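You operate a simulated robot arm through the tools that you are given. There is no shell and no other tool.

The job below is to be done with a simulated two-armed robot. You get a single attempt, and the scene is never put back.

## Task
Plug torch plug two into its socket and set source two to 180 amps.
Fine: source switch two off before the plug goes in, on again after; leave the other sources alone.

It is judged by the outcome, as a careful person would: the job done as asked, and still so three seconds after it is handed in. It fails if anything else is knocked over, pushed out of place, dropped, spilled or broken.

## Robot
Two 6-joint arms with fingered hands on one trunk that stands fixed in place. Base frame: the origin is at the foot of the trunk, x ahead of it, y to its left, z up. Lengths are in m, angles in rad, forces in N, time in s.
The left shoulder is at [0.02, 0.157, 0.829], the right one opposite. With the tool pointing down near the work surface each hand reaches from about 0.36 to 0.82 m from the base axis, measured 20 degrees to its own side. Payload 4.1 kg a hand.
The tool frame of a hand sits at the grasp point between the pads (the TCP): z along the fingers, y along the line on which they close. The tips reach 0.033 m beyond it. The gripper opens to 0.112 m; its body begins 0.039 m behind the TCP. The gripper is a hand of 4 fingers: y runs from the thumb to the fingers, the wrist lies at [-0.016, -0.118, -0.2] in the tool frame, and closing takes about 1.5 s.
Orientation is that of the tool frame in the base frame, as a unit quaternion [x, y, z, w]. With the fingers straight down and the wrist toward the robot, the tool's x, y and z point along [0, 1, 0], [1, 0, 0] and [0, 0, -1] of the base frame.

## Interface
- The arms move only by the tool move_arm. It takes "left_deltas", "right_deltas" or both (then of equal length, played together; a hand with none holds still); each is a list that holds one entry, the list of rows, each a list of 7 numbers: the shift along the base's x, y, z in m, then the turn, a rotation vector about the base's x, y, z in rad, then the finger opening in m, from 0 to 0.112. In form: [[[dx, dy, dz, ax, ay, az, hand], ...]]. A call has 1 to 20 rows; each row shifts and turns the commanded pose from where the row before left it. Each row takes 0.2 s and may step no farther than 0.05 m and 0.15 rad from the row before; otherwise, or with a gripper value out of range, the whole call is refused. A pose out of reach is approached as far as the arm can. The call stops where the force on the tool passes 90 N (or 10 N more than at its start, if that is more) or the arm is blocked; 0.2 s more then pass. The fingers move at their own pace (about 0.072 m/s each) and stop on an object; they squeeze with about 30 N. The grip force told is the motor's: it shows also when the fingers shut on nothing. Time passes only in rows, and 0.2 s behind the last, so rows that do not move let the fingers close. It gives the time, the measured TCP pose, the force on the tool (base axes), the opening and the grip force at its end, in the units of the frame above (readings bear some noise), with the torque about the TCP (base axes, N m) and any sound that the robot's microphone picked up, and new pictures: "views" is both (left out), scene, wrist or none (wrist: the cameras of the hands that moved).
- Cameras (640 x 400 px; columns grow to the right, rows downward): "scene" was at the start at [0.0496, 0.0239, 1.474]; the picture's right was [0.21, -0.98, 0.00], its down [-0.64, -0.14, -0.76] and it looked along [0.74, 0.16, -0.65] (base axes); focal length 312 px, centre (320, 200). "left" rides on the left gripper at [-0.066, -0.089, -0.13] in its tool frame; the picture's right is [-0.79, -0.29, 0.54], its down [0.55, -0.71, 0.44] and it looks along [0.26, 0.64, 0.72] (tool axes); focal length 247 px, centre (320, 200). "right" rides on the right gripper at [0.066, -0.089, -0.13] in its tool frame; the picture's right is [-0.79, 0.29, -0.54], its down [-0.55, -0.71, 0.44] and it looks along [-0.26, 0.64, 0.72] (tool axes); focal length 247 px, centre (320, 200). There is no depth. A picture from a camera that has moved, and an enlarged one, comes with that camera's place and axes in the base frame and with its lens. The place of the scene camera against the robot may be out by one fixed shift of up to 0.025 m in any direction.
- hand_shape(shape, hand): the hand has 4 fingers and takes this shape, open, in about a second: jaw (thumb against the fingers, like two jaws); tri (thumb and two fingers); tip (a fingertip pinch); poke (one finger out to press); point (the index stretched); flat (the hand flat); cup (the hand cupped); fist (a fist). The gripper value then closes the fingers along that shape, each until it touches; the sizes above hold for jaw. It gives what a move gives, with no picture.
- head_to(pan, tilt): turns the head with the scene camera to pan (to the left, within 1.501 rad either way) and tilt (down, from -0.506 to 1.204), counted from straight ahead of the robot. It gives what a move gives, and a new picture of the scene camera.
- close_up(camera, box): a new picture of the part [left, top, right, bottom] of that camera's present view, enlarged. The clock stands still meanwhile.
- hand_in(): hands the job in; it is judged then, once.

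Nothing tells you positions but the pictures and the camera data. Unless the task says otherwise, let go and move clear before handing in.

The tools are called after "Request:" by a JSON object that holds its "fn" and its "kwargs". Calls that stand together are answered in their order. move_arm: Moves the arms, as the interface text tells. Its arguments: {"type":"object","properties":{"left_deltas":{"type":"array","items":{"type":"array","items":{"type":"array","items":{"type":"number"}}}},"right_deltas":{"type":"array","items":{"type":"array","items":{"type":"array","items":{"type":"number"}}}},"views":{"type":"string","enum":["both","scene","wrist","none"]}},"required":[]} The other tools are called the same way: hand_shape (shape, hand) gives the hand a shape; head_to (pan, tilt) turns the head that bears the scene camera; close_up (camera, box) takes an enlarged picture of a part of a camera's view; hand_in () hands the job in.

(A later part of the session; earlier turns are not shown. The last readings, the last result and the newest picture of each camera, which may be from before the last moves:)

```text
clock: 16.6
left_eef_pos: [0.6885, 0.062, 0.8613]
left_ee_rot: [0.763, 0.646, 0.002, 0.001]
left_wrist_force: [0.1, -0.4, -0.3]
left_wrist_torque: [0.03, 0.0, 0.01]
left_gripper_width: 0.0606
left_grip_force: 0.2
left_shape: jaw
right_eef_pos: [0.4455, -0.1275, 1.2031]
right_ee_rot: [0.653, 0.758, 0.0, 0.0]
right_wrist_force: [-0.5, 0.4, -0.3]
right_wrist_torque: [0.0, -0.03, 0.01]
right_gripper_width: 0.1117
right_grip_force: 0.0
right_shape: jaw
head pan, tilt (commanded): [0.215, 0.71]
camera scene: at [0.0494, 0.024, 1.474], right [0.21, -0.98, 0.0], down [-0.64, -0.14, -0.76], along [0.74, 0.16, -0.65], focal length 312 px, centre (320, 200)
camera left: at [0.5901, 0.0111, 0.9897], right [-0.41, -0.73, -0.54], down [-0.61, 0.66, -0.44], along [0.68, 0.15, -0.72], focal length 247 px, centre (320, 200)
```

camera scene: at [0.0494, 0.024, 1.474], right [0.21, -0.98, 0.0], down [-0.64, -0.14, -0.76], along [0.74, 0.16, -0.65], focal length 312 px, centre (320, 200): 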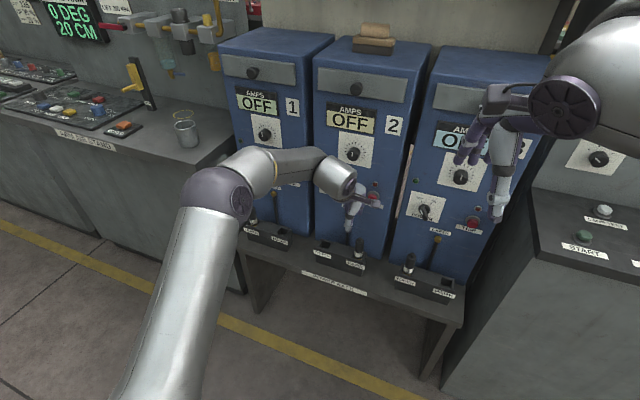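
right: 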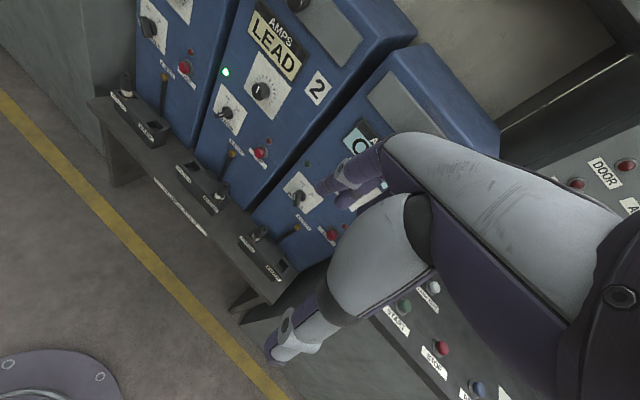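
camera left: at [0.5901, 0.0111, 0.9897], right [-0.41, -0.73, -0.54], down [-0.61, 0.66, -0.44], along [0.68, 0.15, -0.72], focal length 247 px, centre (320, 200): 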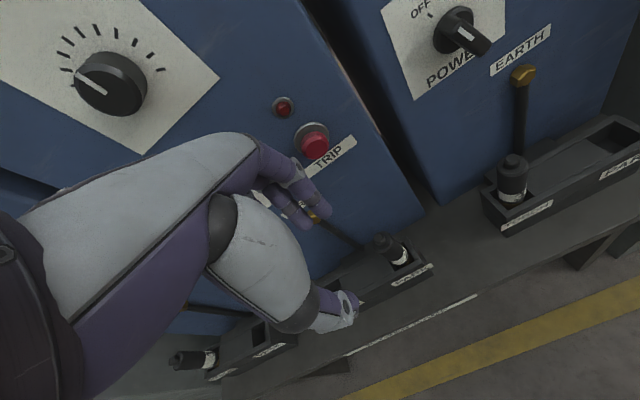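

Fingers now point down, aligned with the rack. I'll re-measure plug 2 and the TORCH hole from the closer wrist camera and the right camera.

Request:
{"fn": "close_up", "kwargs": {"camera": "left", "box": [320, 210, 440, 310]}}

Request:
{"fn": "close_up", "kwargs": {"camera": "right", "box": [150, 100, 290, 220]}}

Request:
{"fn": "close_up", "kwargs": {"camera": "left", "box": [160, 300, 320, 400]}}

```text
4.00 times, centred on (380, 260) of left
camera zoom: at [0.5901, 0.0111, 0.9897], right [-0.41, -0.73, -0.54], down [-0.61, 0.66, -0.44], along [0.68, 0.15, -0.72], focal length 988 px, centre (80, -40)
```

zoom: 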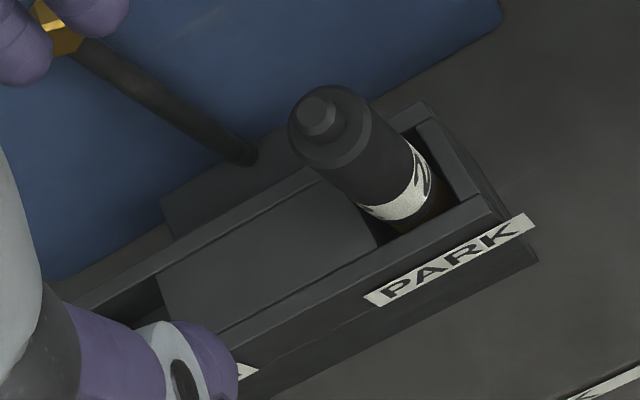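

```text
3.33 times, centred on (220, 160) of right
camera zoom: at [0.3472, -0.076, 1.3332], right [0.4, -0.74, 0.54], down [-0.62, -0.65, -0.44], along [0.67, -0.16, -0.72], focal length 823 px, centre (653, 333)
```

zoom: 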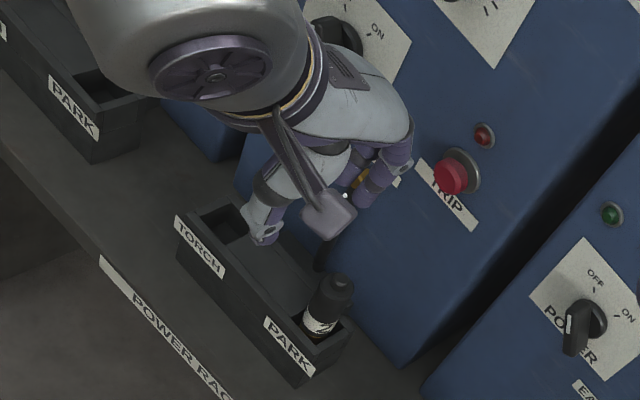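

```text
4.00 times, centred on (240, 350) of left
camera zoom: at [0.5901, 0.0111, 0.9897], right [-0.41, -0.73, -0.54], down [-0.61, 0.66, -0.44], along [0.68, 0.15, -0.72], focal length 988 px, centre (640, -400)
```

zoom: 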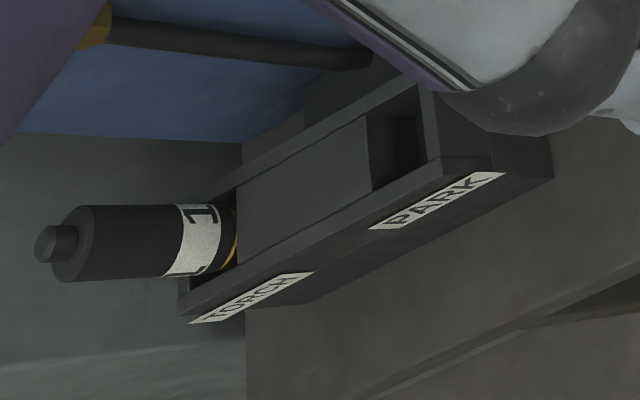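

Plug axis confirmed at (0.742, 0.035), about 29 mm across, standing upright. Moving over it and checking finger clearance to the panel.

Request:
{"fn": "move_arm", "kwargs": {"left_deltas": [[[0.018, -0.009, -0.015, 0, 0, 0, 0.06], [0.018, -0.009, -0.015, 0, 0, 0, 0.06], [0.0175, -0.009, -0.02, 0, 0, 0, 0.06], [0, 0, -0.02, 0, 0, -0.012, 0.06]]]}}

Request:
{"fn": "close_up", "kwargs": {"camera": "right", "box": [150, 100, 290, 220]}}

Request:
{"fn": "close_up", "kwargs": {"camera": "left", "box": [240, 140, 420, 340]}}

```text
clock: 17.6
left_eef_pos: [0.7409, 0.0354, 0.789]
left_ee_rot: [0.768, 0.641, -0.001, -0.001]
left_wrist_force: [-31.7, 5.5, 8.8]
left_wrist_torque: [-0.1, -1.26, 0.27]
left_gripper_width: 0.0546
left_grip_force: 0.1
left_shape: jaw
right_eef_pos: [0.4446, -0.127, 1.2033]
right_ee_rot: [0.653, 0.757, 0.0, 0.0]
right_wrist_force: [0.6, 0.9, -0.1]
right_wrist_torque: [-0.02, 0.01, -0.02]
right_gripper_width: 0.1115
right_grip_force: 0.0
right_shape: jaw
head pan, tilt (commanded): [0.215, 0.71]
heard: click
camera scene: at [0.0483, 0.024, 1.474], right [0.21, -0.98, 0.0], down [-0.64, -0.14, -0.76], along [0.74, 0.16, -0.65], focal length 312 px, centre (320, 200)
camera left: at [0.6433, -0.0152, 0.9186], right [-0.42, -0.73, -0.54], down [-0.6, 0.67, -0.43], along [0.68, 0.14, -0.72], focal length 247 px, centre (320, 200)
```

scene: 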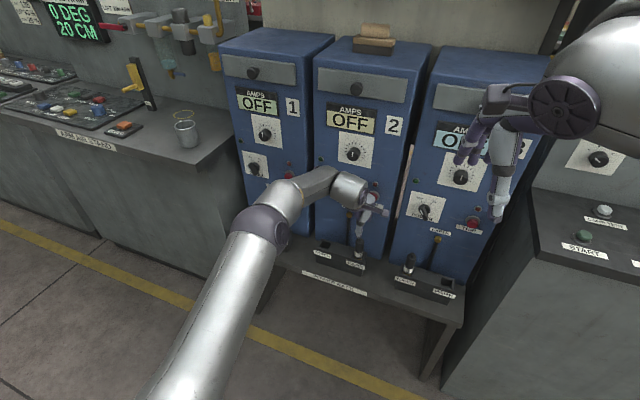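
left: 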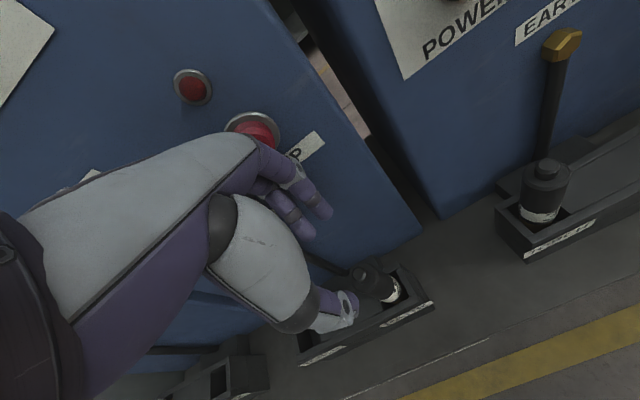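

```text
3.33 times, centred on (220, 160) of right
camera zoom: at [0.3463, -0.0758, 1.3335], right [0.4, -0.74, 0.54], down [-0.62, -0.65, -0.44], along [0.67, -0.16, -0.72], focal length 823 px, centre (653, 333)
```

zoom: 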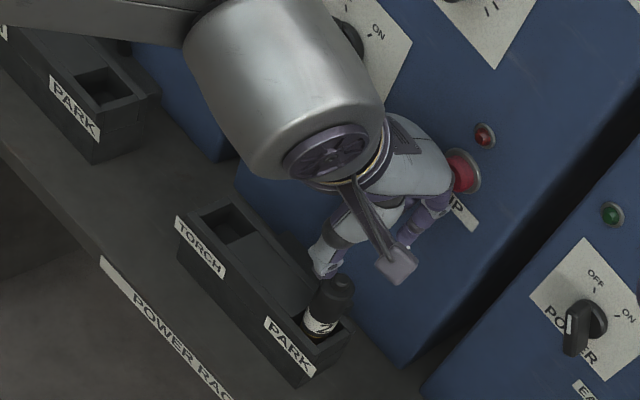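

```text
2.00 times, centred on (330, 240) of left
camera zoom: at [0.6433, -0.0152, 0.9186], right [-0.42, -0.73, -0.54], down [-0.6, 0.67, -0.43], along [0.68, 0.14, -0.72], focal length 494 px, centre (300, 120)
```

zoom: 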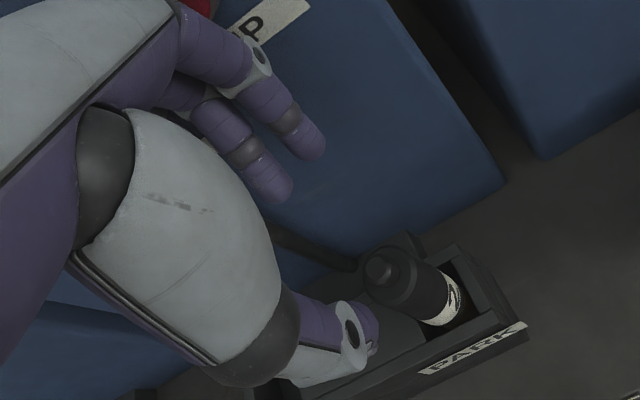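

The knuckles touched the panel (32 N) and I heard a click: the back of the hand has likely brushed the TRIP button. Backing off directly away from the panel and inspecting.

Request:
{"fn": "move_arm", "kwargs": {"left_deltas": [[[-0.02, 0.0036, 0, 0, 0, 0, 0.06], [-0.03, 0.0054, 0, 0, 0, 0, 0.06], [-0.04, 0.0072, 0, 0, 0, 0, 0.06], [-0.01, 0.04, 0, 0, 0, 0, 0.06], [0, 0.04, 0, 0, 0, 0, 0.06]]]}}

Request:
{"fn": "close_up", "kwargs": {"camera": "right", "box": [170, 50, 310, 150]}}

Request:
{"fn": "close_up", "kwargs": {"camera": "scene", "box": [300, 90, 430, 230]}}

Request:
{"fn": "close_up", "kwargs": {"camera": "left", "box": [100, 0, 420, 200]}}

```text
clock: 18.8
left_eef_pos: [0.6414, 0.1286, 0.788]
left_ee_rot: [0.767, 0.641, 0.001, 0.0]
left_wrist_force: [0.9, -0.8, -0.3]
left_wrist_torque: [0.04, -0.03, -0.02]
left_gripper_width: 0.0599
left_grip_force: 0.0
left_shape: jaw
right_eef_pos: [0.4455, -0.1285, 1.2029]
right_ee_rot: [0.654, 0.757, -0.001, 0.0]
right_wrist_force: [-0.6, -0.6, -0.6]
right_wrist_torque: [0.06, -0.02, -0.01]
right_gripper_width: 0.1113
right_grip_force: 0.0
right_shape: jaw
head pan, tilt (commanded): [0.215, 0.71]
camera scene: at [0.0497, 0.0233, 1.474], right [0.21, -0.98, 0.0], down [-0.64, -0.14, -0.76], along [0.74, 0.16, -0.65], focal length 312 px, centre (320, 200)
camera left: at [0.5424, 0.08, 0.9168], right [-0.42, -0.73, -0.54], down [-0.6, 0.67, -0.44], along [0.68, 0.14, -0.72], focal length 247 px, centre (320, 200)
```

scene: 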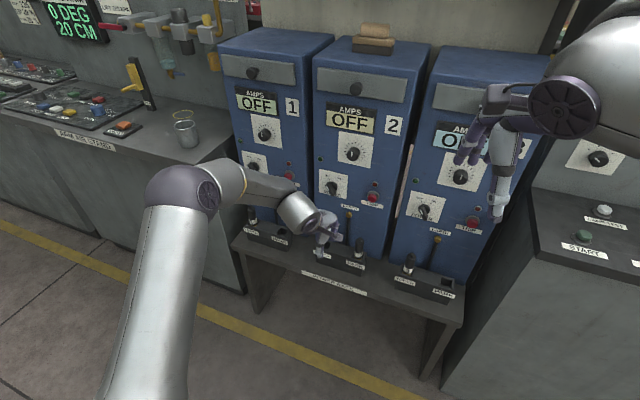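
left: 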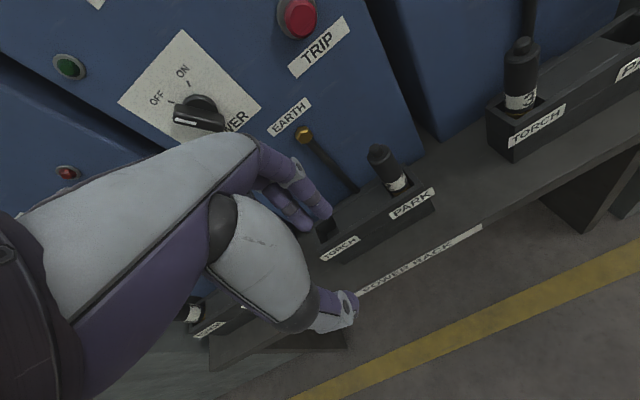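

```text
4.00 times, centred on (240, 100) of right
camera zoom: at [0.3475, -0.0766, 1.3331], right [0.4, -0.74, 0.54], down [-0.62, -0.65, -0.44], along [0.67, -0.16, -0.72], focal length 988 px, centre (640, 600)
```

zoom: 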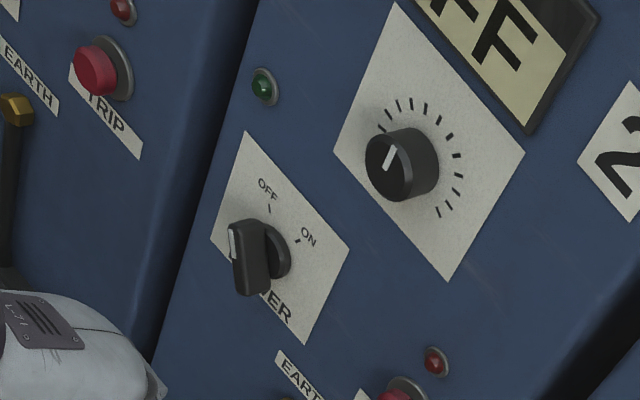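

```text
2.86 times, centred on (365, 160) of scene
camera zoom: at [0.0497, 0.0233, 1.474], right [0.21, -0.98, 0.0], down [-0.64, -0.14, -0.76], along [0.74, 0.16, -0.65], focal length 892 px, centre (191, 314)
```

zoom: 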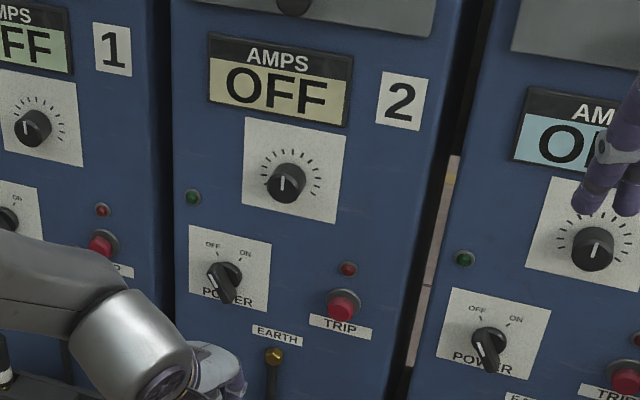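

```text
2.00 times, centred on (260, 100) of left
camera zoom: at [0.5424, 0.08, 0.9168], right [-0.42, -0.73, -0.54], down [-0.6, 0.67, -0.44], along [0.68, 0.14, -0.72], focal length 494 px, centre (440, 400)
```

zoom: 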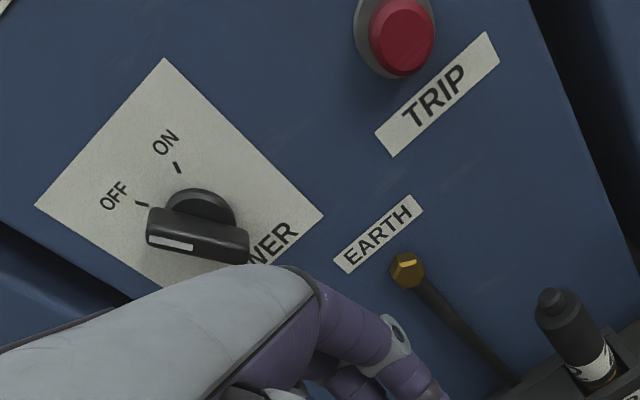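

The TRIP lamp is dark, the button sprang back and source two is still simply OFF, so no harm visible. The knuckles bulge toward the panel, so I'll approach with the hand tilted 12° away from it, which clears TRIP by about a centimetre.

Request:
{"fn": "move_arm", "kwargs": {"left_deltas": [[[0, -0.03, 0, -0.0185, -0.1033, 0, 0.06], [0.01, -0.035, 0, -0.0185, -0.1033, 0, 0.06], [0.025, -0.0276, 0, 0, 0, 0, 0.06], [0.025, 0, 0, 0, 0, 0, 0.06], [0.02, 0, 0, 0, 0, 0, 0.06], [0.0146, 0, 0, 0, 0, 0, 0.06]]]}}

Request:
{"fn": "close_up", "kwargs": {"camera": "left", "box": [240, 140, 440, 340]}}

Request:
{"fn": "close_up", "kwargs": {"camera": "right", "box": [150, 100, 290, 220]}}

```text
clock: 20.2
left_eef_pos: [0.7367, 0.0363, 0.7878]
left_ee_rot: [0.763, 0.638, 0.068, 0.081]
left_wrist_force: [0.9, 0.5, 0.0]
left_wrist_torque: [0.0, -0.01, 0.02]
left_gripper_width: 0.06
left_grip_force: 0.1
left_shape: jaw
right_eef_pos: [0.4446, -0.1292, 1.2023]
right_ee_rot: [0.653, 0.757, 0.0, -0.001]
right_wrist_force: [0.0, -0.4, 0.2]
right_wrist_torque: [0.01, 0.0, -0.04]
right_gripper_width: 0.1112
right_grip_force: 0.0
right_shape: jaw
head pan, tilt (commanded): [0.215, 0.71]
camera scene: at [0.0494, 0.0238, 1.474], right [0.21, -0.98, 0.0], down [-0.64, -0.14, -0.76], along [0.74, 0.16, -0.65], focal length 312 px, centre (320, 200)
camera left: at [0.6136, -0.0086, 0.8954], right [-0.3, -0.75, -0.59], down [-0.5, 0.65, -0.57], along [0.81, 0.12, -0.57], focal length 247 px, centre (320, 200)
```

scene: 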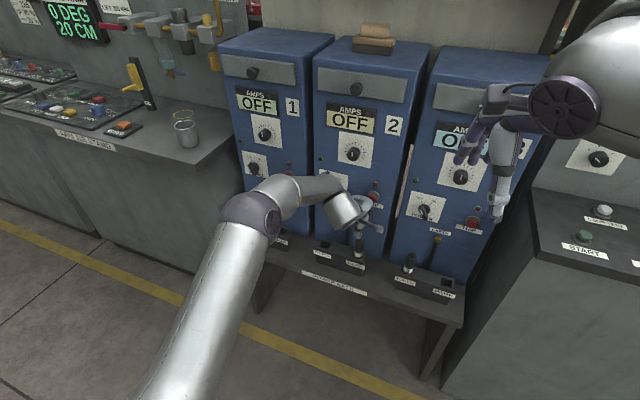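
left: 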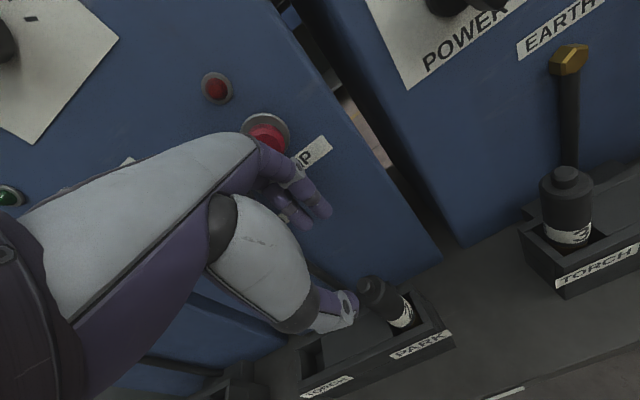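

```text
2.00 times, centred on (340, 240) of left
camera zoom: at [0.6136, -0.0086, 0.8954], right [-0.3, -0.75, -0.59], down [-0.5, 0.65, -0.57], along [0.81, 0.12, -0.57], focal length 494 px, centre (280, 120)
```

zoom: 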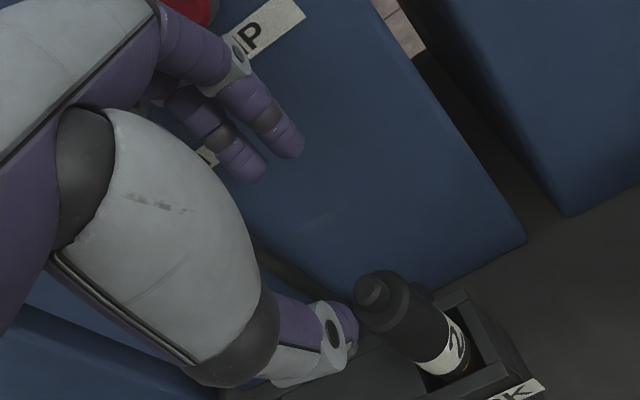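

```text
3.33 times, centred on (220, 160) of right
camera zoom: at [0.3473, -0.0762, 1.3332], right [0.4, -0.74, 0.54], down [-0.62, -0.65, -0.44], along [0.67, -0.16, -0.72], focal length 823 px, centre (653, 333)
```

zoom: 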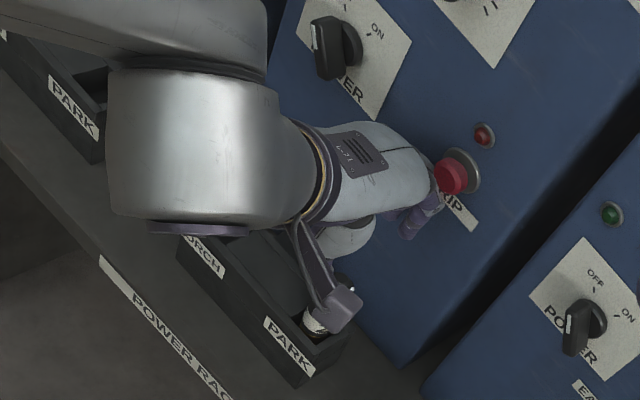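

No contact now and TRIP is clear. Lowering around the plug in two stages.

Request:
{"fn": "move_arm", "kwargs": {"left_deltas": [[[0, 0, -0.02, 0, 0, 0, 0.06], [0, 0, -0.02, 0, 0, 0, 0.06], [0, 0, -0.02, 0, 0, 0, 0.06]]], "views": "wrist"}}

Request:
{"fn": "close_up", "kwargs": {"camera": "left", "box": [240, 140, 440, 340]}}

```text
clock: 21.0
left_eef_pos: [0.7368, 0.0373, 0.7298]
left_ee_rot: [0.763, 0.637, 0.069, 0.081]
left_wrist_force: [-0.2, -0.4, -1.0]
left_wrist_torque: [0.01, -0.03, 0.01]
left_gripper_width: 0.06
left_grip_force: 0.1
left_shape: jaw
right_eef_pos: [0.445, -0.1284, 1.2022]
right_ee_rot: [0.652, 0.758, -0.001, 0.001]
right_wrist_force: [-0.3, 0.0, -0.3]
right_wrist_torque: [0.0, -0.01, 0.03]
right_gripper_width: 0.1114
right_grip_force: 0.0
right_shape: jaw
head pan, tilt (commanded): [0.215, 0.71]
camera left: at [0.6136, -0.0077, 0.8379], right [-0.3, -0.75, -0.59], down [-0.5, 0.65, -0.57], along [0.81, 0.12, -0.57], focal length 247 px, centre (320, 200)
```

left: 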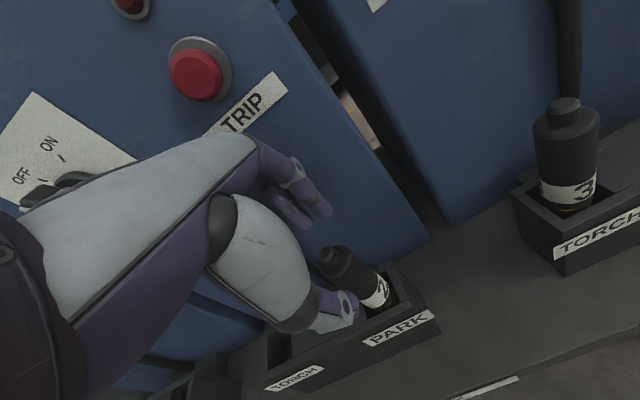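

```text
2.00 times, centred on (340, 240) of left
camera zoom: at [0.6136, -0.0077, 0.8379], right [-0.3, -0.75, -0.59], down [-0.5, 0.65, -0.57], along [0.81, 0.12, -0.57], focal length 494 px, centre (280, 120)
```

zoom: 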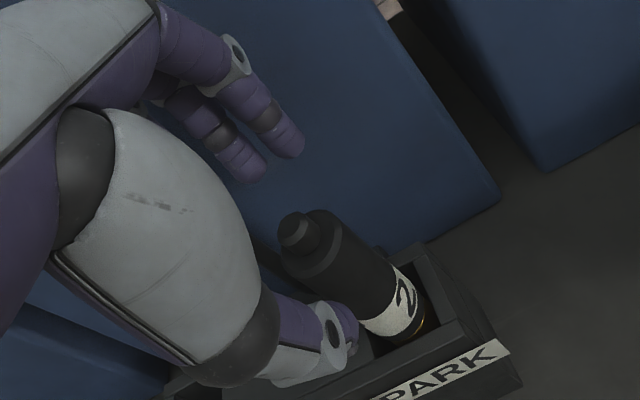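

The plug is entering between thumb and fingers with no force. Continuing down to grasp height.

Request:
{"fn": "move_arm", "kwargs": {"left_deltas": [[[0, -0.001, -0.02, 0, 0, 0, 0.06], [0, 0, -0.02, 0, 0, 0, 0.06], [0, 0, -0.016, 0, 0, 0, 0.06]]], "views": "wrist"}}

Request:
{"fn": "close_up", "kwargs": {"camera": "left", "box": [240, 140, 440, 340]}}

Request:
{"fn": "close_up", "kwargs": {"camera": "right", "box": [170, 110, 290, 220]}}

```text
clock: 21.8
left_eef_pos: [0.7364, 0.0361, 0.6741]
left_ee_rot: [0.763, 0.638, 0.068, 0.08]
left_wrist_force: [0.2, 0.6, -0.6]
left_wrist_torque: [0.02, -0.02, 0.02]
left_gripper_width: 0.0597
left_grip_force: 0.0
left_shape: jaw
right_eef_pos: [0.4461, -0.1284, 1.2022]
right_ee_rot: [0.653, 0.758, 0.001, 0.0]
right_wrist_force: [1.1, 0.5, -0.4]
right_wrist_torque: [0.07, 0.02, -0.01]
right_gripper_width: 0.1114
right_grip_force: 0.0
right_shape: jaw
head pan, tilt (commanded): [0.215, 0.71]
camera left: at [0.6129, -0.0096, 0.7818], right [-0.3, -0.75, -0.59], down [-0.5, 0.65, -0.57], along [0.81, 0.12, -0.57], focal length 247 px, centre (320, 200)
```

left: 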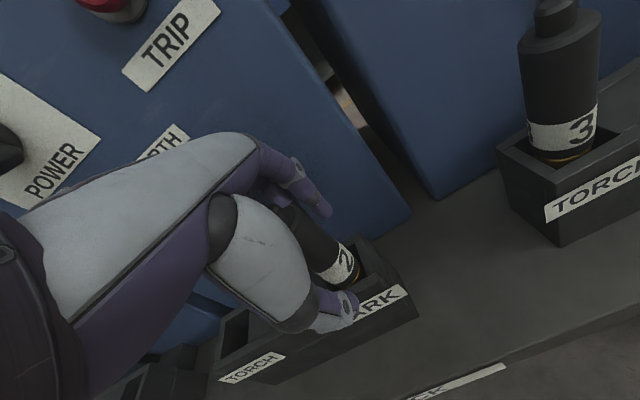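

```text
2.00 times, centred on (340, 240) of left
camera zoom: at [0.6129, -0.0096, 0.7818], right [-0.3, -0.75, -0.59], down [-0.5, 0.65, -0.57], along [0.81, 0.12, -0.57], focal length 494 px, centre (280, 120)
```

zoom: 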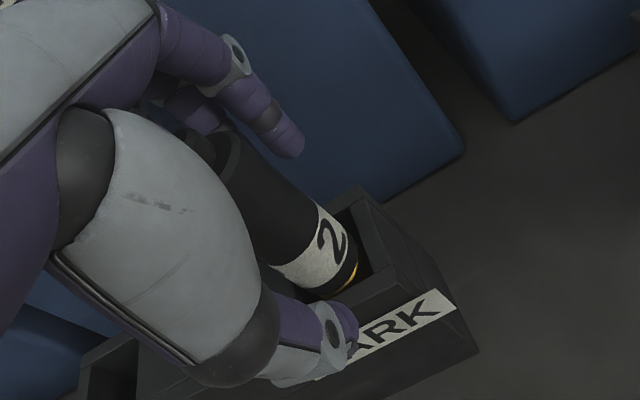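

```text
3.64 times, centred on (230, 165) of right
camera zoom: at [0.3473, -0.0761, 1.3332], right [0.4, -0.74, 0.54], down [-0.62, -0.65, -0.44], along [0.67, -0.16, -0.72], focal length 898 px, centre (647, 327)
```

zoom: 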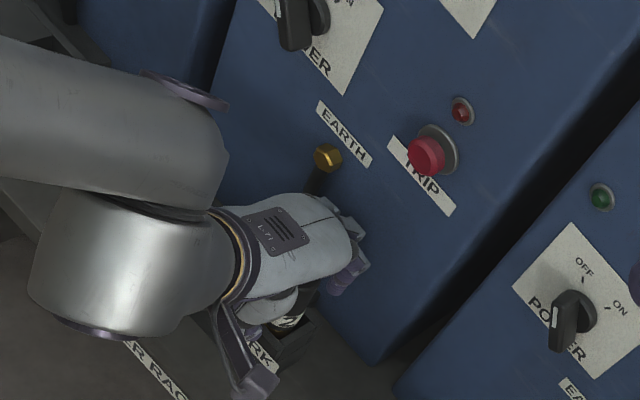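

The plug stands between thumb and fingers. I'll narrow the opening, level the hand again so the pads meet the plug squarely, then check forces before gripping.

Request:
{"fn": "move_arm", "kwargs": {"left_deltas": [[[0.002, -0.0004, 0, 0, 0, 0, 0.05], [0.002, -0.0004, 0, 0.0185, 0.1033, 0, 0.048], [0.0015, -0.0003, 0, 0.0185, 0.1033, 0, 0.048], [0, 0, 0, 0, 0, 0, 0.048]]], "views": "wrist"}}

Request:
{"fn": "close_up", "kwargs": {"camera": "left", "box": [240, 140, 440, 340]}}

```text
clock: 22.8
left_eef_pos: [0.7408, 0.0352, 0.6741]
left_ee_rot: [0.767, 0.642, 0.001, -0.001]
left_wrist_force: [-7.9, 3.9, 1.9]
left_wrist_torque: [-0.04, -0.33, 0.27]
left_gripper_width: 0.0468
left_grip_force: 0.0
left_shape: jaw
right_eef_pos: [0.4453, -0.1288, 1.2027]
right_ee_rot: [0.652, 0.758, 0.0, 0.0]
right_wrist_force: [-0.1, 0.0, 0.6]
right_wrist_torque: [-0.01, 0.0, 0.02]
right_gripper_width: 0.1116
right_grip_force: 0.1
right_shape: jaw
head pan, tilt (commanded): [0.215, 0.71]
camera left: at [0.6425, -0.0149, 0.8034], right [-0.42, -0.73, -0.54], down [-0.6, 0.67, -0.43], along [0.68, 0.14, -0.72], focal length 247 px, centre (320, 200)
```

left: 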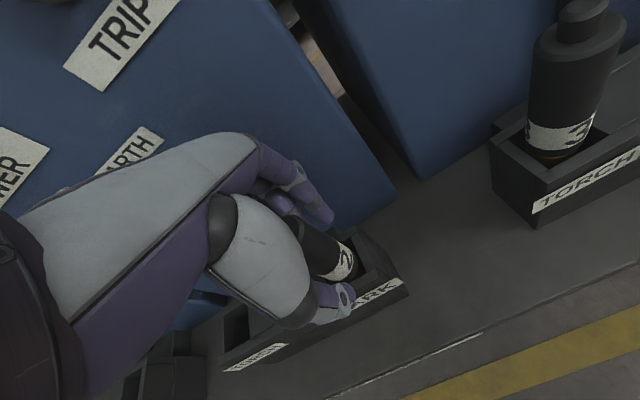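

```text
2.00 times, centred on (340, 240) of left
camera zoom: at [0.6425, -0.0149, 0.8034], right [-0.42, -0.73, -0.54], down [-0.6, 0.67, -0.43], along [0.68, 0.14, -0.72], focal length 494 px, centre (280, 120)
```

zoom: 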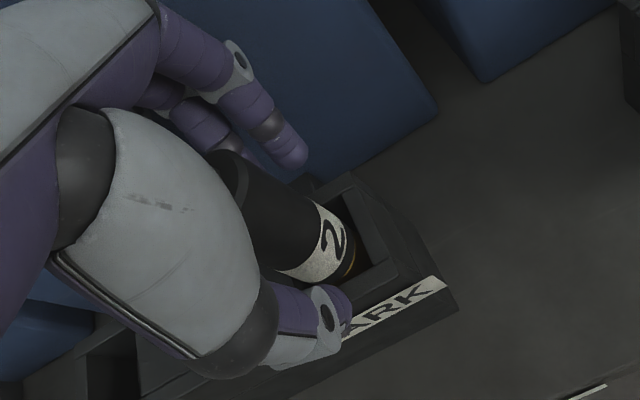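

A light touch of a knuckle on the panel (8 N), which goes away as the fingers close. Gripping the plug now.

Request:
{"fn": "move_arm", "kwargs": {"left_deltas": [[[-0.001, 0, 0, 0, 0, 0, 0.035], [0, 0, 0, 0, 0, 0, 0.015], [0, 0, 0, 0, 0, 0, 0.015], [0, 0, 0, 0, 0, 0, 0.015], [0, 0, 0, 0, 0, 0, 0.015]]], "views": "wrist"}}

Request:
{"fn": "close_up", "kwargs": {"camera": "left", "box": [240, 140, 440, 340]}}

Request:
{"fn": "close_up", "kwargs": {"camera": "right", "box": [170, 110, 290, 220]}}

```text
clock: 24.0
left_eef_pos: [0.7391, 0.0344, 0.6743]
left_ee_rot: [0.767, 0.642, 0.001, 0.0]
left_wrist_force: [-3.4, -0.7, 0.8]
left_wrist_torque: [-0.02, 0.03, -0.01]
left_gripper_width: 0.0209
left_grip_force: 29.8
left_shape: jaw
right_eef_pos: [0.4455, -0.129, 1.2014]
right_ee_rot: [0.653, 0.757, -0.001, -0.001]
right_wrist_force: [-0.3, 0.1, -0.8]
right_wrist_torque: [0.02, -0.01, 0.02]
right_gripper_width: 0.1116
right_grip_force: 0.0
right_shape: jaw
head pan, tilt (commanded): [0.215, 0.71]
camera left: at [0.6416, -0.0153, 0.8033], right [-0.42, -0.73, -0.54], down [-0.6, 0.67, -0.44], along [0.68, 0.14, -0.72], focal length 247 px, centre (320, 200)
```

left: 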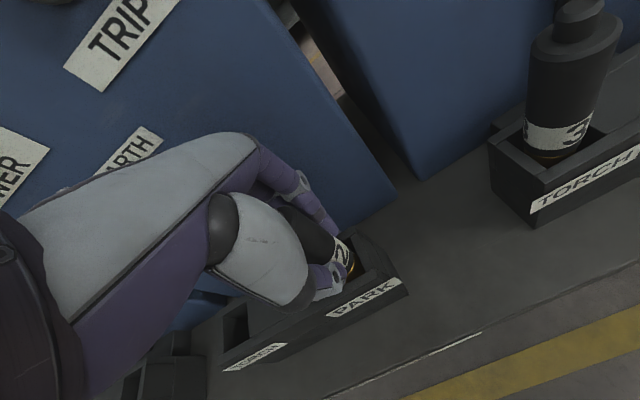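

```text
2.00 times, centred on (340, 240) of left
camera zoom: at [0.6416, -0.0153, 0.8033], right [-0.42, -0.73, -0.54], down [-0.6, 0.67, -0.44], along [0.68, 0.14, -0.72], focal length 494 px, centre (280, 120)
```

zoom: 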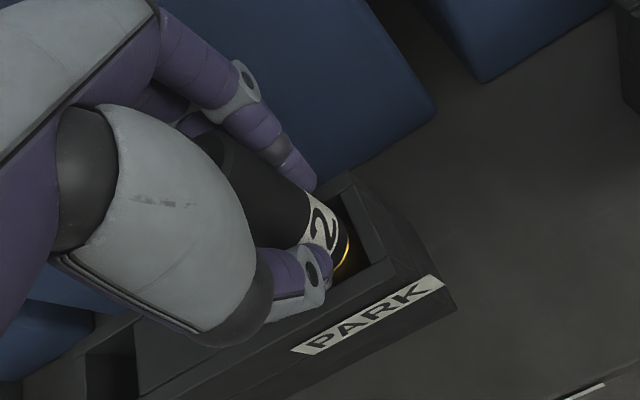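

```text
3.64 times, centred on (230, 165) of right
camera zoom: at [0.3473, -0.0761, 1.3332], right [0.4, -0.74, 0.54], down [-0.62, -0.65, -0.44], along [0.67, -0.16, -0.72], focal length 898 px, centre (647, 327)
```

zoom: 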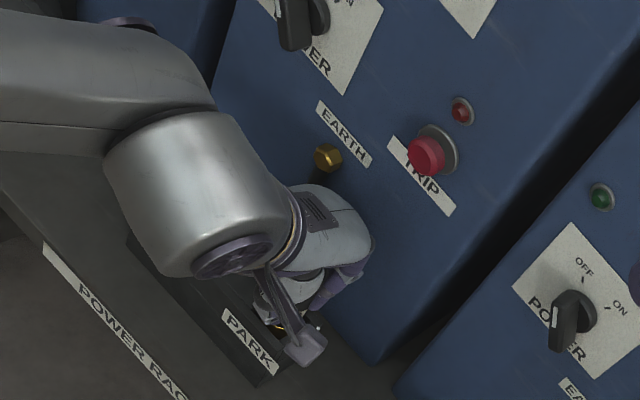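

Gripped at 30 N with the plug still upright. Before lifting I'll measure the TORCH hole corners from this nearby view.

Request:
{"fn": "close_up", "kwargs": {"camera": "left", "box": [190, 280, 310, 380]}}

Request:
{"fn": "close_up", "kwargs": {"camera": "left", "box": [310, 220, 430, 320]}}

Request:
{"fn": "close_up", "kwargs": {"camera": "scene", "box": [290, 215, 390, 285]}}

```text
4.00 times, centred on (250, 330) of left
camera zoom: at [0.6416, -0.0153, 0.8033], right [-0.42, -0.73, -0.54], down [-0.6, 0.67, -0.44], along [0.68, 0.14, -0.72], focal length 988 px, centre (600, -320)
```

zoom: 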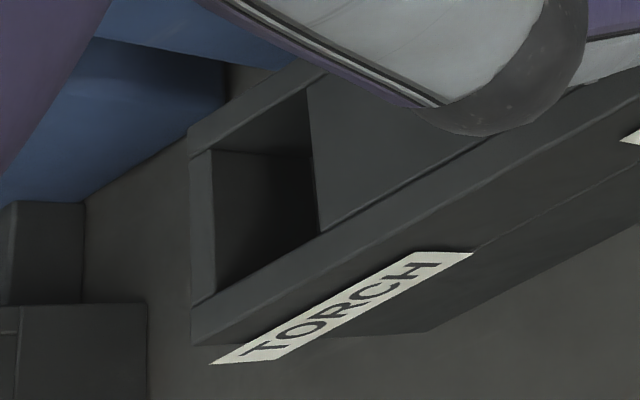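

```text
4.00 times, centred on (370, 270) of left
camera zoom: at [0.6416, -0.0153, 0.8033], right [-0.42, -0.73, -0.54], down [-0.6, 0.67, -0.44], along [0.68, 0.14, -0.72], focal length 988 px, centre (120, -80)
```

zoom: 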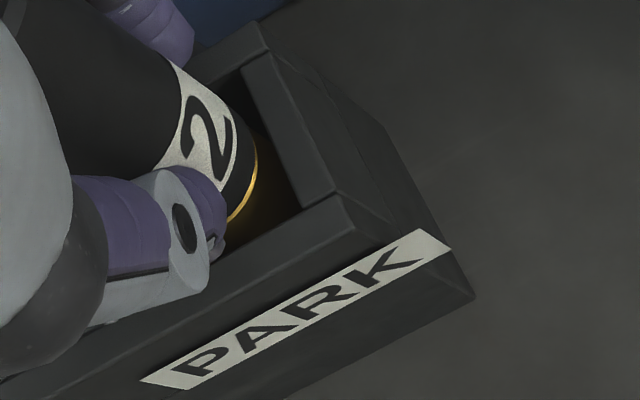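

```text
5.71 times, centred on (340, 250) of scene
camera zoom: at [0.0495, 0.0239, 1.474], right [0.21, -0.98, 0.0], down [-0.64, -0.14, -0.76], along [0.74, 0.16, -0.65], focal length 1783 px, centre (206, -86)
```

zoom: 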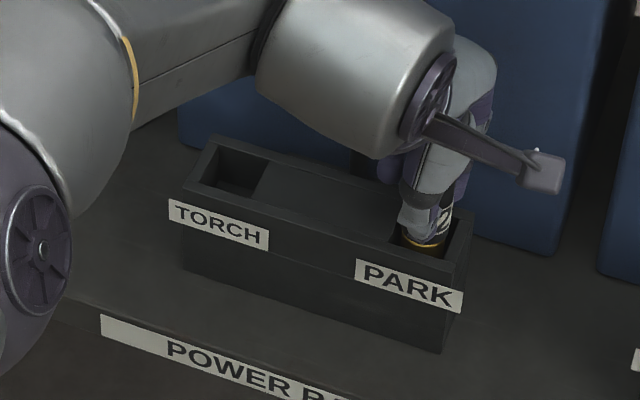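

The hole is roughly 34 mm square for a 29 mm plug, so a few mm of play. Lifting the plug straight up by 6 cm and looking at it.

Request:
{"fn": "move_arm", "kwargs": {"left_deltas": [[[0, 0, 0.012, 0, 0, 0, 0.012], [0, 0, 0.016, 0, 0, 0, 0.012], [0, 0, 0.016, 0, 0, 0, 0.012], [0, 0, 0.016, 0, 0, 0, 0.012]]]}}

Request:
{"fn": "close_up", "kwargs": {"camera": "left", "box": [240, 180, 440, 340]}}

Request:
{"fn": "close_up", "kwargs": {"camera": "scene", "box": [290, 205, 390, 285]}}

Request:
{"fn": "close_up", "kwargs": {"camera": "right", "box": [150, 110, 270, 220]}}

```text
clock: 25.0
left_eef_pos: [0.7402, 0.036, 0.7368]
left_ee_rot: [0.767, 0.641, 0.001, 0.0]
left_wrist_force: [-0.4, -0.1, -1.6]
left_wrist_torque: [0.03, 0.01, 0.0]
left_gripper_width: 0.0211
left_grip_force: 30.1
left_shape: jaw
right_eef_pos: [0.4458, -0.1287, 1.2031]
right_ee_rot: [0.653, 0.758, 0.0, -0.001]
right_wrist_force: [-0.2, 0.4, 0.0]
right_wrist_torque: [0.01, -0.01, 0.0]
right_gripper_width: 0.1116
right_grip_force: 0.1
right_shape: jaw
head pan, tilt (commanded): [0.215, 0.71]
camera scene: at [0.0497, 0.0239, 1.4739], right [0.21, -0.98, 0.0], down [-0.64, -0.14, -0.76], along [0.74, 0.16, -0.65], focal length 312 px, centre (320, 200)
camera left: at [0.6418, -0.0141, 0.8651], right [-0.42, -0.73, -0.54], down [-0.6, 0.67, -0.44], along [0.68, 0.14, -0.72], focal length 247 px, centre (320, 200)
```

scene: 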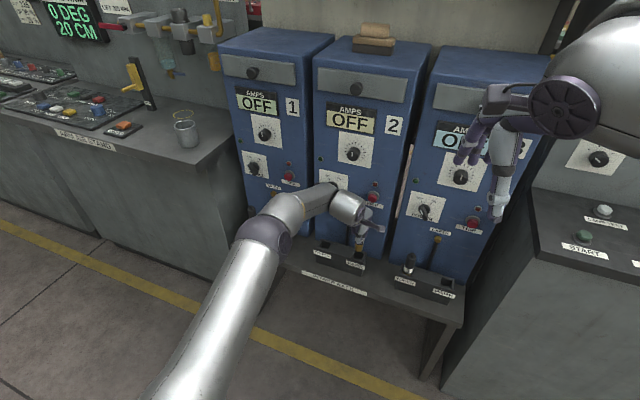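
left: 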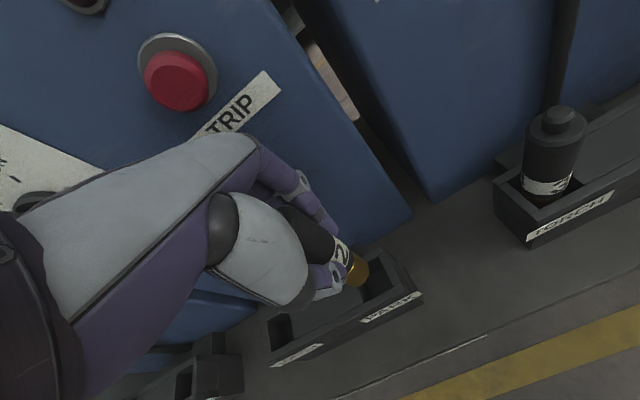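

```text
2.50 times, centred on (340, 260) of left
camera zoom: at [0.6418, -0.0141, 0.8651], right [-0.42, -0.73, -0.54], down [-0.6, 0.67, -0.44], along [0.68, 0.14, -0.72], focal length 617 px, centre (270, 50)
```

zoom: 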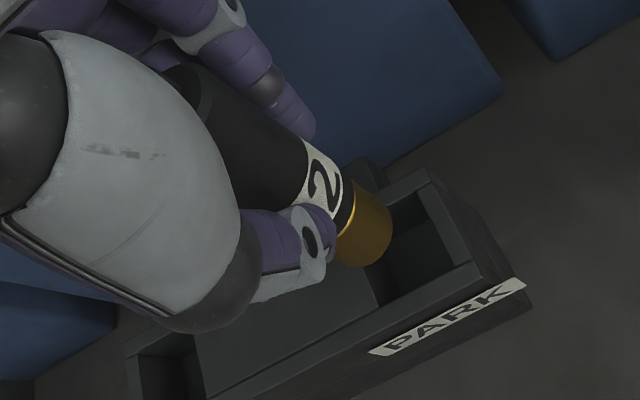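

```text
5.00 times, centred on (340, 245) of scene
camera zoom: at [0.0497, 0.0239, 1.4739], right [0.21, -0.98, 0.0], down [-0.64, -0.14, -0.76], along [0.74, 0.16, -0.65], focal length 1560 px, centre (220, -25)
```

zoom: 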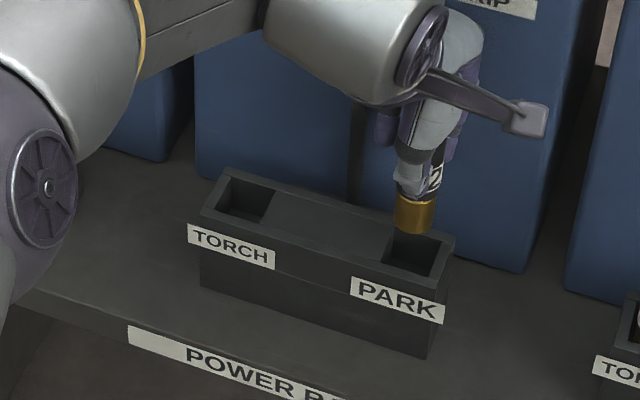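

```text
3.64 times, centred on (210, 165) of right
camera zoom: at [0.3475, -0.0761, 1.3331], right [0.4, -0.74, 0.54], down [-0.62, -0.65, -0.44], along [0.67, -0.16, -0.72], focal length 898 px, centre (720, 327)
```

zoom: 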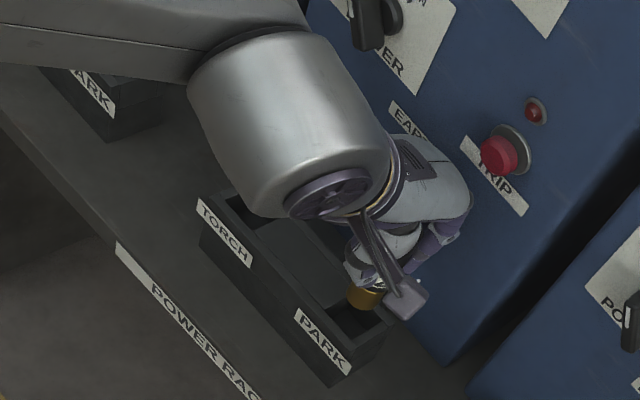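

The plug is free, its brass end about 3.5 cm above the rim. I'll zoom sharply on the TORCH hole from the scene and left cameras to fix its centre.

Request:
{"fn": "close_up", "kwargs": {"camera": "scene", "box": [322, 222, 358, 252]}}

Request:
{"fn": "close_up", "kwargs": {"camera": "left", "box": [250, 290, 330, 370]}}

Request:
{"fn": "close_up", "kwargs": {"camera": "scene", "box": [352, 225, 392, 265]}}

Request:
{"fn": "close_up", "kwargs": {"camera": "left", "box": [330, 220, 430, 320]}}

```text
13.33 times, centred on (340, 237) of scene
camera zoom: at [0.0497, 0.0239, 1.4739], right [0.21, -0.98, 0.0], down [-0.64, -0.14, -0.76], along [0.74, 0.16, -0.65], focal length 4161 px, centre (53, -293)
```

zoom: 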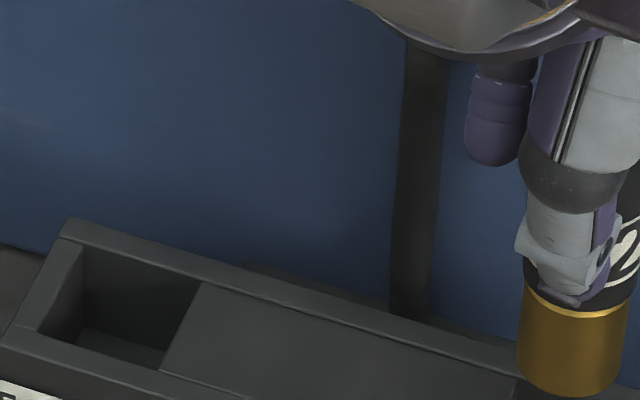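

```text
5.00 times, centred on (290, 330) of left
camera zoom: at [0.6418, -0.0141, 0.8651], right [-0.42, -0.73, -0.54], down [-0.6, 0.67, -0.44], along [0.68, 0.14, -0.72], focal length 1235 px, centre (470, -450)
```

zoom: 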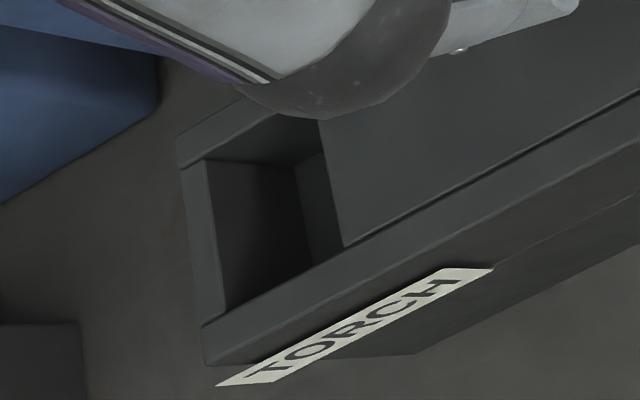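

```text
10.00 times, centred on (372, 245) of scene
camera zoom: at [0.0497, 0.0239, 1.4739], right [0.21, -0.98, 0.0], down [-0.64, -0.14, -0.76], along [0.74, 0.16, -0.65], focal length 3121 px, centre (-200, -250)
```

zoom: 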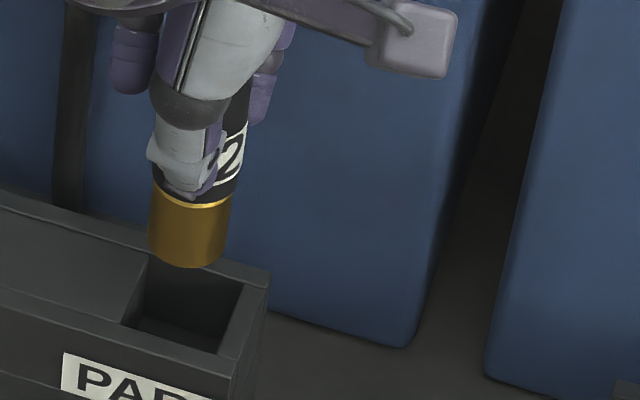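

```text
4.00 times, centred on (380, 270) of left
camera zoom: at [0.6418, -0.0141, 0.8651], right [-0.42, -0.73, -0.54], down [-0.6, 0.67, -0.44], along [0.68, 0.14, -0.72], focal length 988 px, centre (80, -80)
```

zoom: 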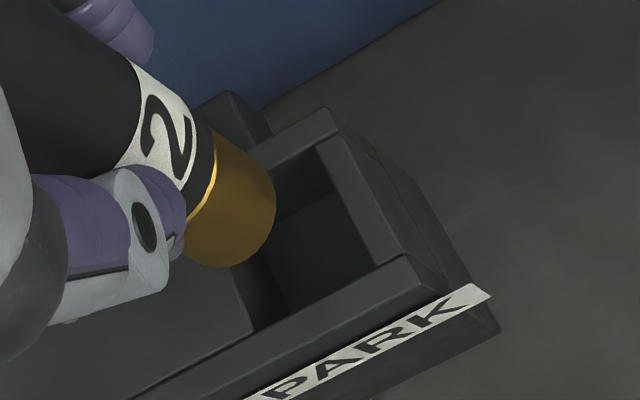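

Hole-to-hole vector measured in one picture is (0.0217, 0.1209), parallel to the rack. I'll drop slightly (to keep knuckles below the power switch), then carry the plug along that vector and check.

Request:
{"fn": "move_arm", "kwargs": {"left_deltas": [[[0, 0, -0.015, 0, 0, 0, 0.012], [0.00543, 0.0302, 0, 0, 0, 0, 0.012], [0.00543, 0.0302, 0, 0, 0, 0, 0.012], [0.00543, 0.0302, 0, 0, 0, 0, 0.012], [0.00543, 0.0302, 0, 0, 0, 0, 0.012]]]}}

Request:
{"fn": "close_up", "kwargs": {"camera": "scene", "box": [315, 215, 365, 255]}}

Request:
{"fn": "close_up", "kwargs": {"camera": "left", "box": [300, 220, 400, 320]}}

Request:
{"fn": "close_up", "kwargs": {"camera": "right", "box": [130, 80, 250, 190]}}

```text
clock: 26.2
left_eef_pos: [0.7216, 0.1369, 0.7187]
left_ee_rot: [0.764, 0.645, 0.005, -0.001]
left_wrist_force: [-1.4, -0.1, -1.0]
left_wrist_torque: [0.03, -0.01, 0.01]
left_gripper_width: 0.021
left_grip_force: 30.0
left_shape: jaw
left hand out of reach, approached as far as the arm can: row 3, 4, 5
right_eef_pos: [0.4463, -0.1285, 1.2011]
right_ee_rot: [0.653, 0.757, 0.0, -0.001]
right_wrist_force: [-0.2, 0.2, 0.1]
right_wrist_torque: [0.0, -0.01, 0.02]
right_gripper_width: 0.1117
right_grip_force: 0.1
right_shape: jaw
head pan, tilt (commanded): [0.215, 0.71]
camera scene: at [0.0497, 0.0237, 1.474], right [0.21, -0.98, 0.0], down [-0.64, -0.14, -0.76], along [0.74, 0.16, -0.65], focal length 312 px, centre (320, 200)
camera left: at [0.6233, 0.0847, 0.8459], right [-0.41, -0.73, -0.55], down [-0.6, 0.67, -0.44], along [0.68, 0.15, -0.72], focal length 247 px, centre (320, 200)
```

scene: 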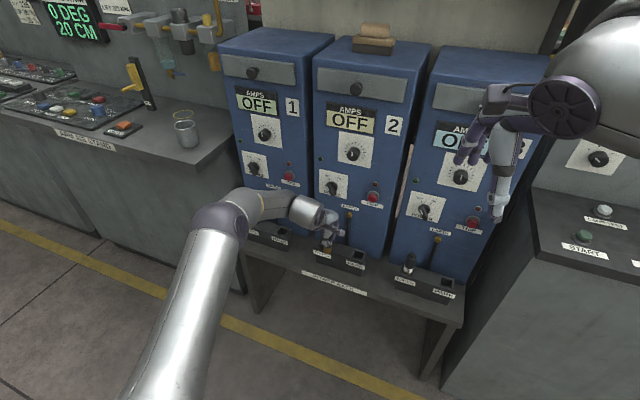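
left: 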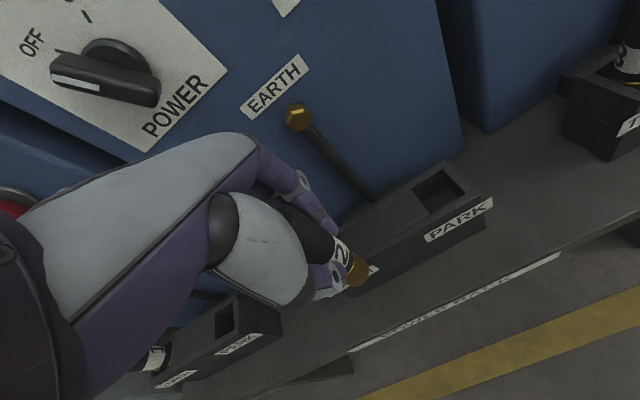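

```text
10.00 times, centred on (340, 235) of scene
camera zoom: at [0.0497, 0.0237, 1.474], right [0.21, -0.98, 0.0], down [-0.64, -0.14, -0.76], along [0.74, 0.16, -0.65], focal length 3121 px, centre (120, -150)
```

zoom: 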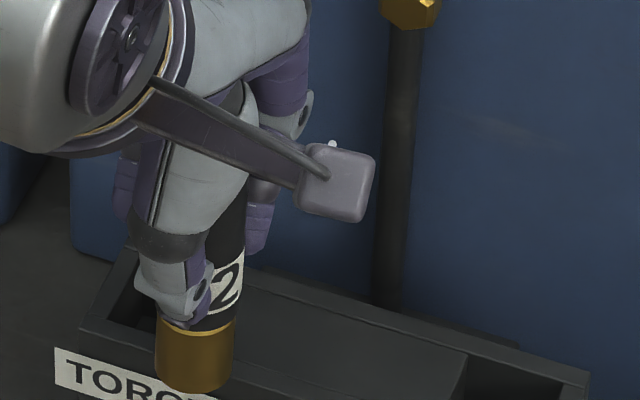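

```text
4.00 times, centred on (350, 270) of left
camera zoom: at [0.6233, 0.0847, 0.8459], right [-0.41, -0.73, -0.55], down [-0.6, 0.67, -0.44], along [0.68, 0.15, -0.72], focal length 988 px, centre (200, -80)
```

zoom: 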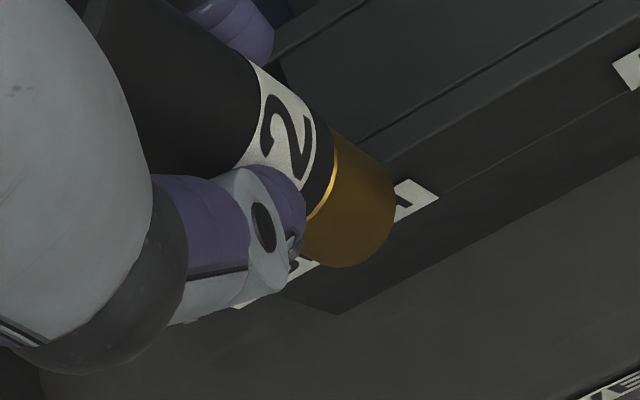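

```text
3.64 times, centred on (190, 135) of right
camera zoom: at [0.3475, -0.0763, 1.3331], right [0.4, -0.74, 0.54], down [-0.62, -0.65, -0.44], along [0.67, -0.16, -0.72], focal length 898 px, centre (793, 436)
```

zoom: 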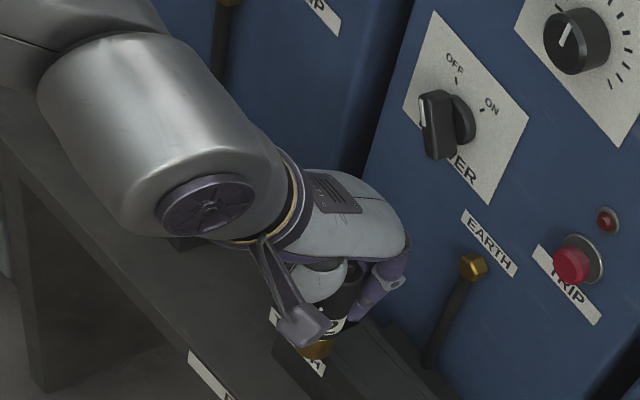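

The plug is held well but this hand yaw cannot quite reach over TORCH. The plug is round, so I can turn the hand's yaw toward the shoulder line to gain reach; doing that in place and then moving on.

Request:
{"fn": "move_arm", "kwargs": {"left_deltas": [[[0, 0, 0, 0, 0, 0.1, 0.012], [0, 0, 0, 0, 0, 0.1, 0.012], [0.01, 0.005, 0, 0, 0, 0, 0.012], [0.01, 0.005, 0, 0, 0, 0, 0.012]]]}}

```text
clock: 27.2
left_eef_pos: [0.7422, 0.1479, 0.7169]
left_ee_rot: [0.698, 0.716, 0.002, -0.001]
left_wrist_force: [-0.2, -0.2, -1.5]
left_wrist_torque: [0.01, 0.02, 0.04]
left_gripper_width: 0.0207
left_grip_force: 30.4
left_shape: jaw
right_eef_pos: [0.4455, -0.1285, 1.2025]
right_ee_rot: [0.653, 0.757, 0.0, 0.0]
right_wrist_force: [-0.8, 0.2, -0.2]
right_wrist_torque: [-0.01, -0.02, 0.02]
right_gripper_width: 0.1117
right_grip_force: 0.1
right_shape: jaw
head pan, tilt (commanded): [0.215, 0.71]
camera scene: at [0.0496, 0.0238, 1.474], right [0.21, -0.98, 0.0], down [-0.64, -0.14, -0.76], along [0.74, 0.16, -0.65], focal length 312 px, centre (320, 200)
camera left: at [0.6554, 0.079, 0.8459], right [-0.27, -0.8, -0.54], down [-0.72, 0.54, -0.44], along [0.64, 0.27, -0.72], focal length 247 px, centre (320, 200)
```

scene: 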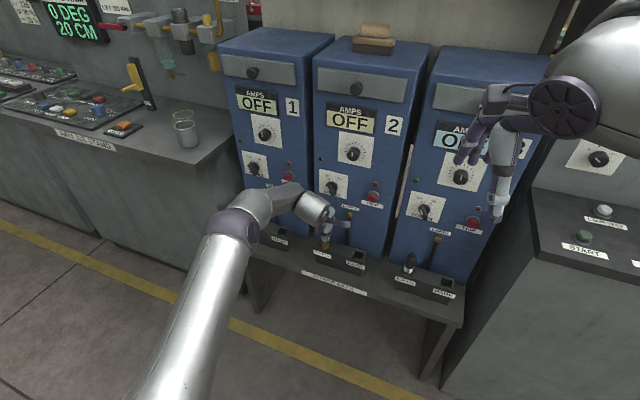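
left: 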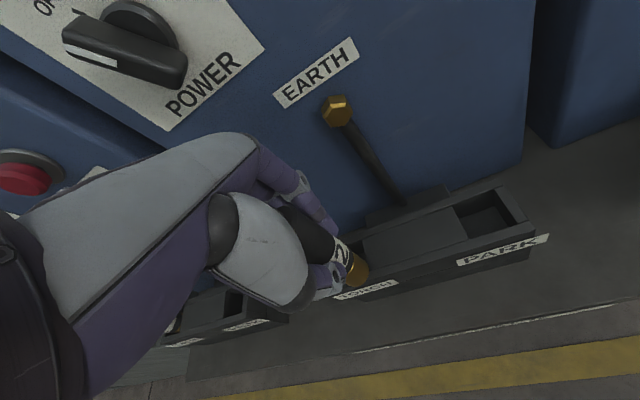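

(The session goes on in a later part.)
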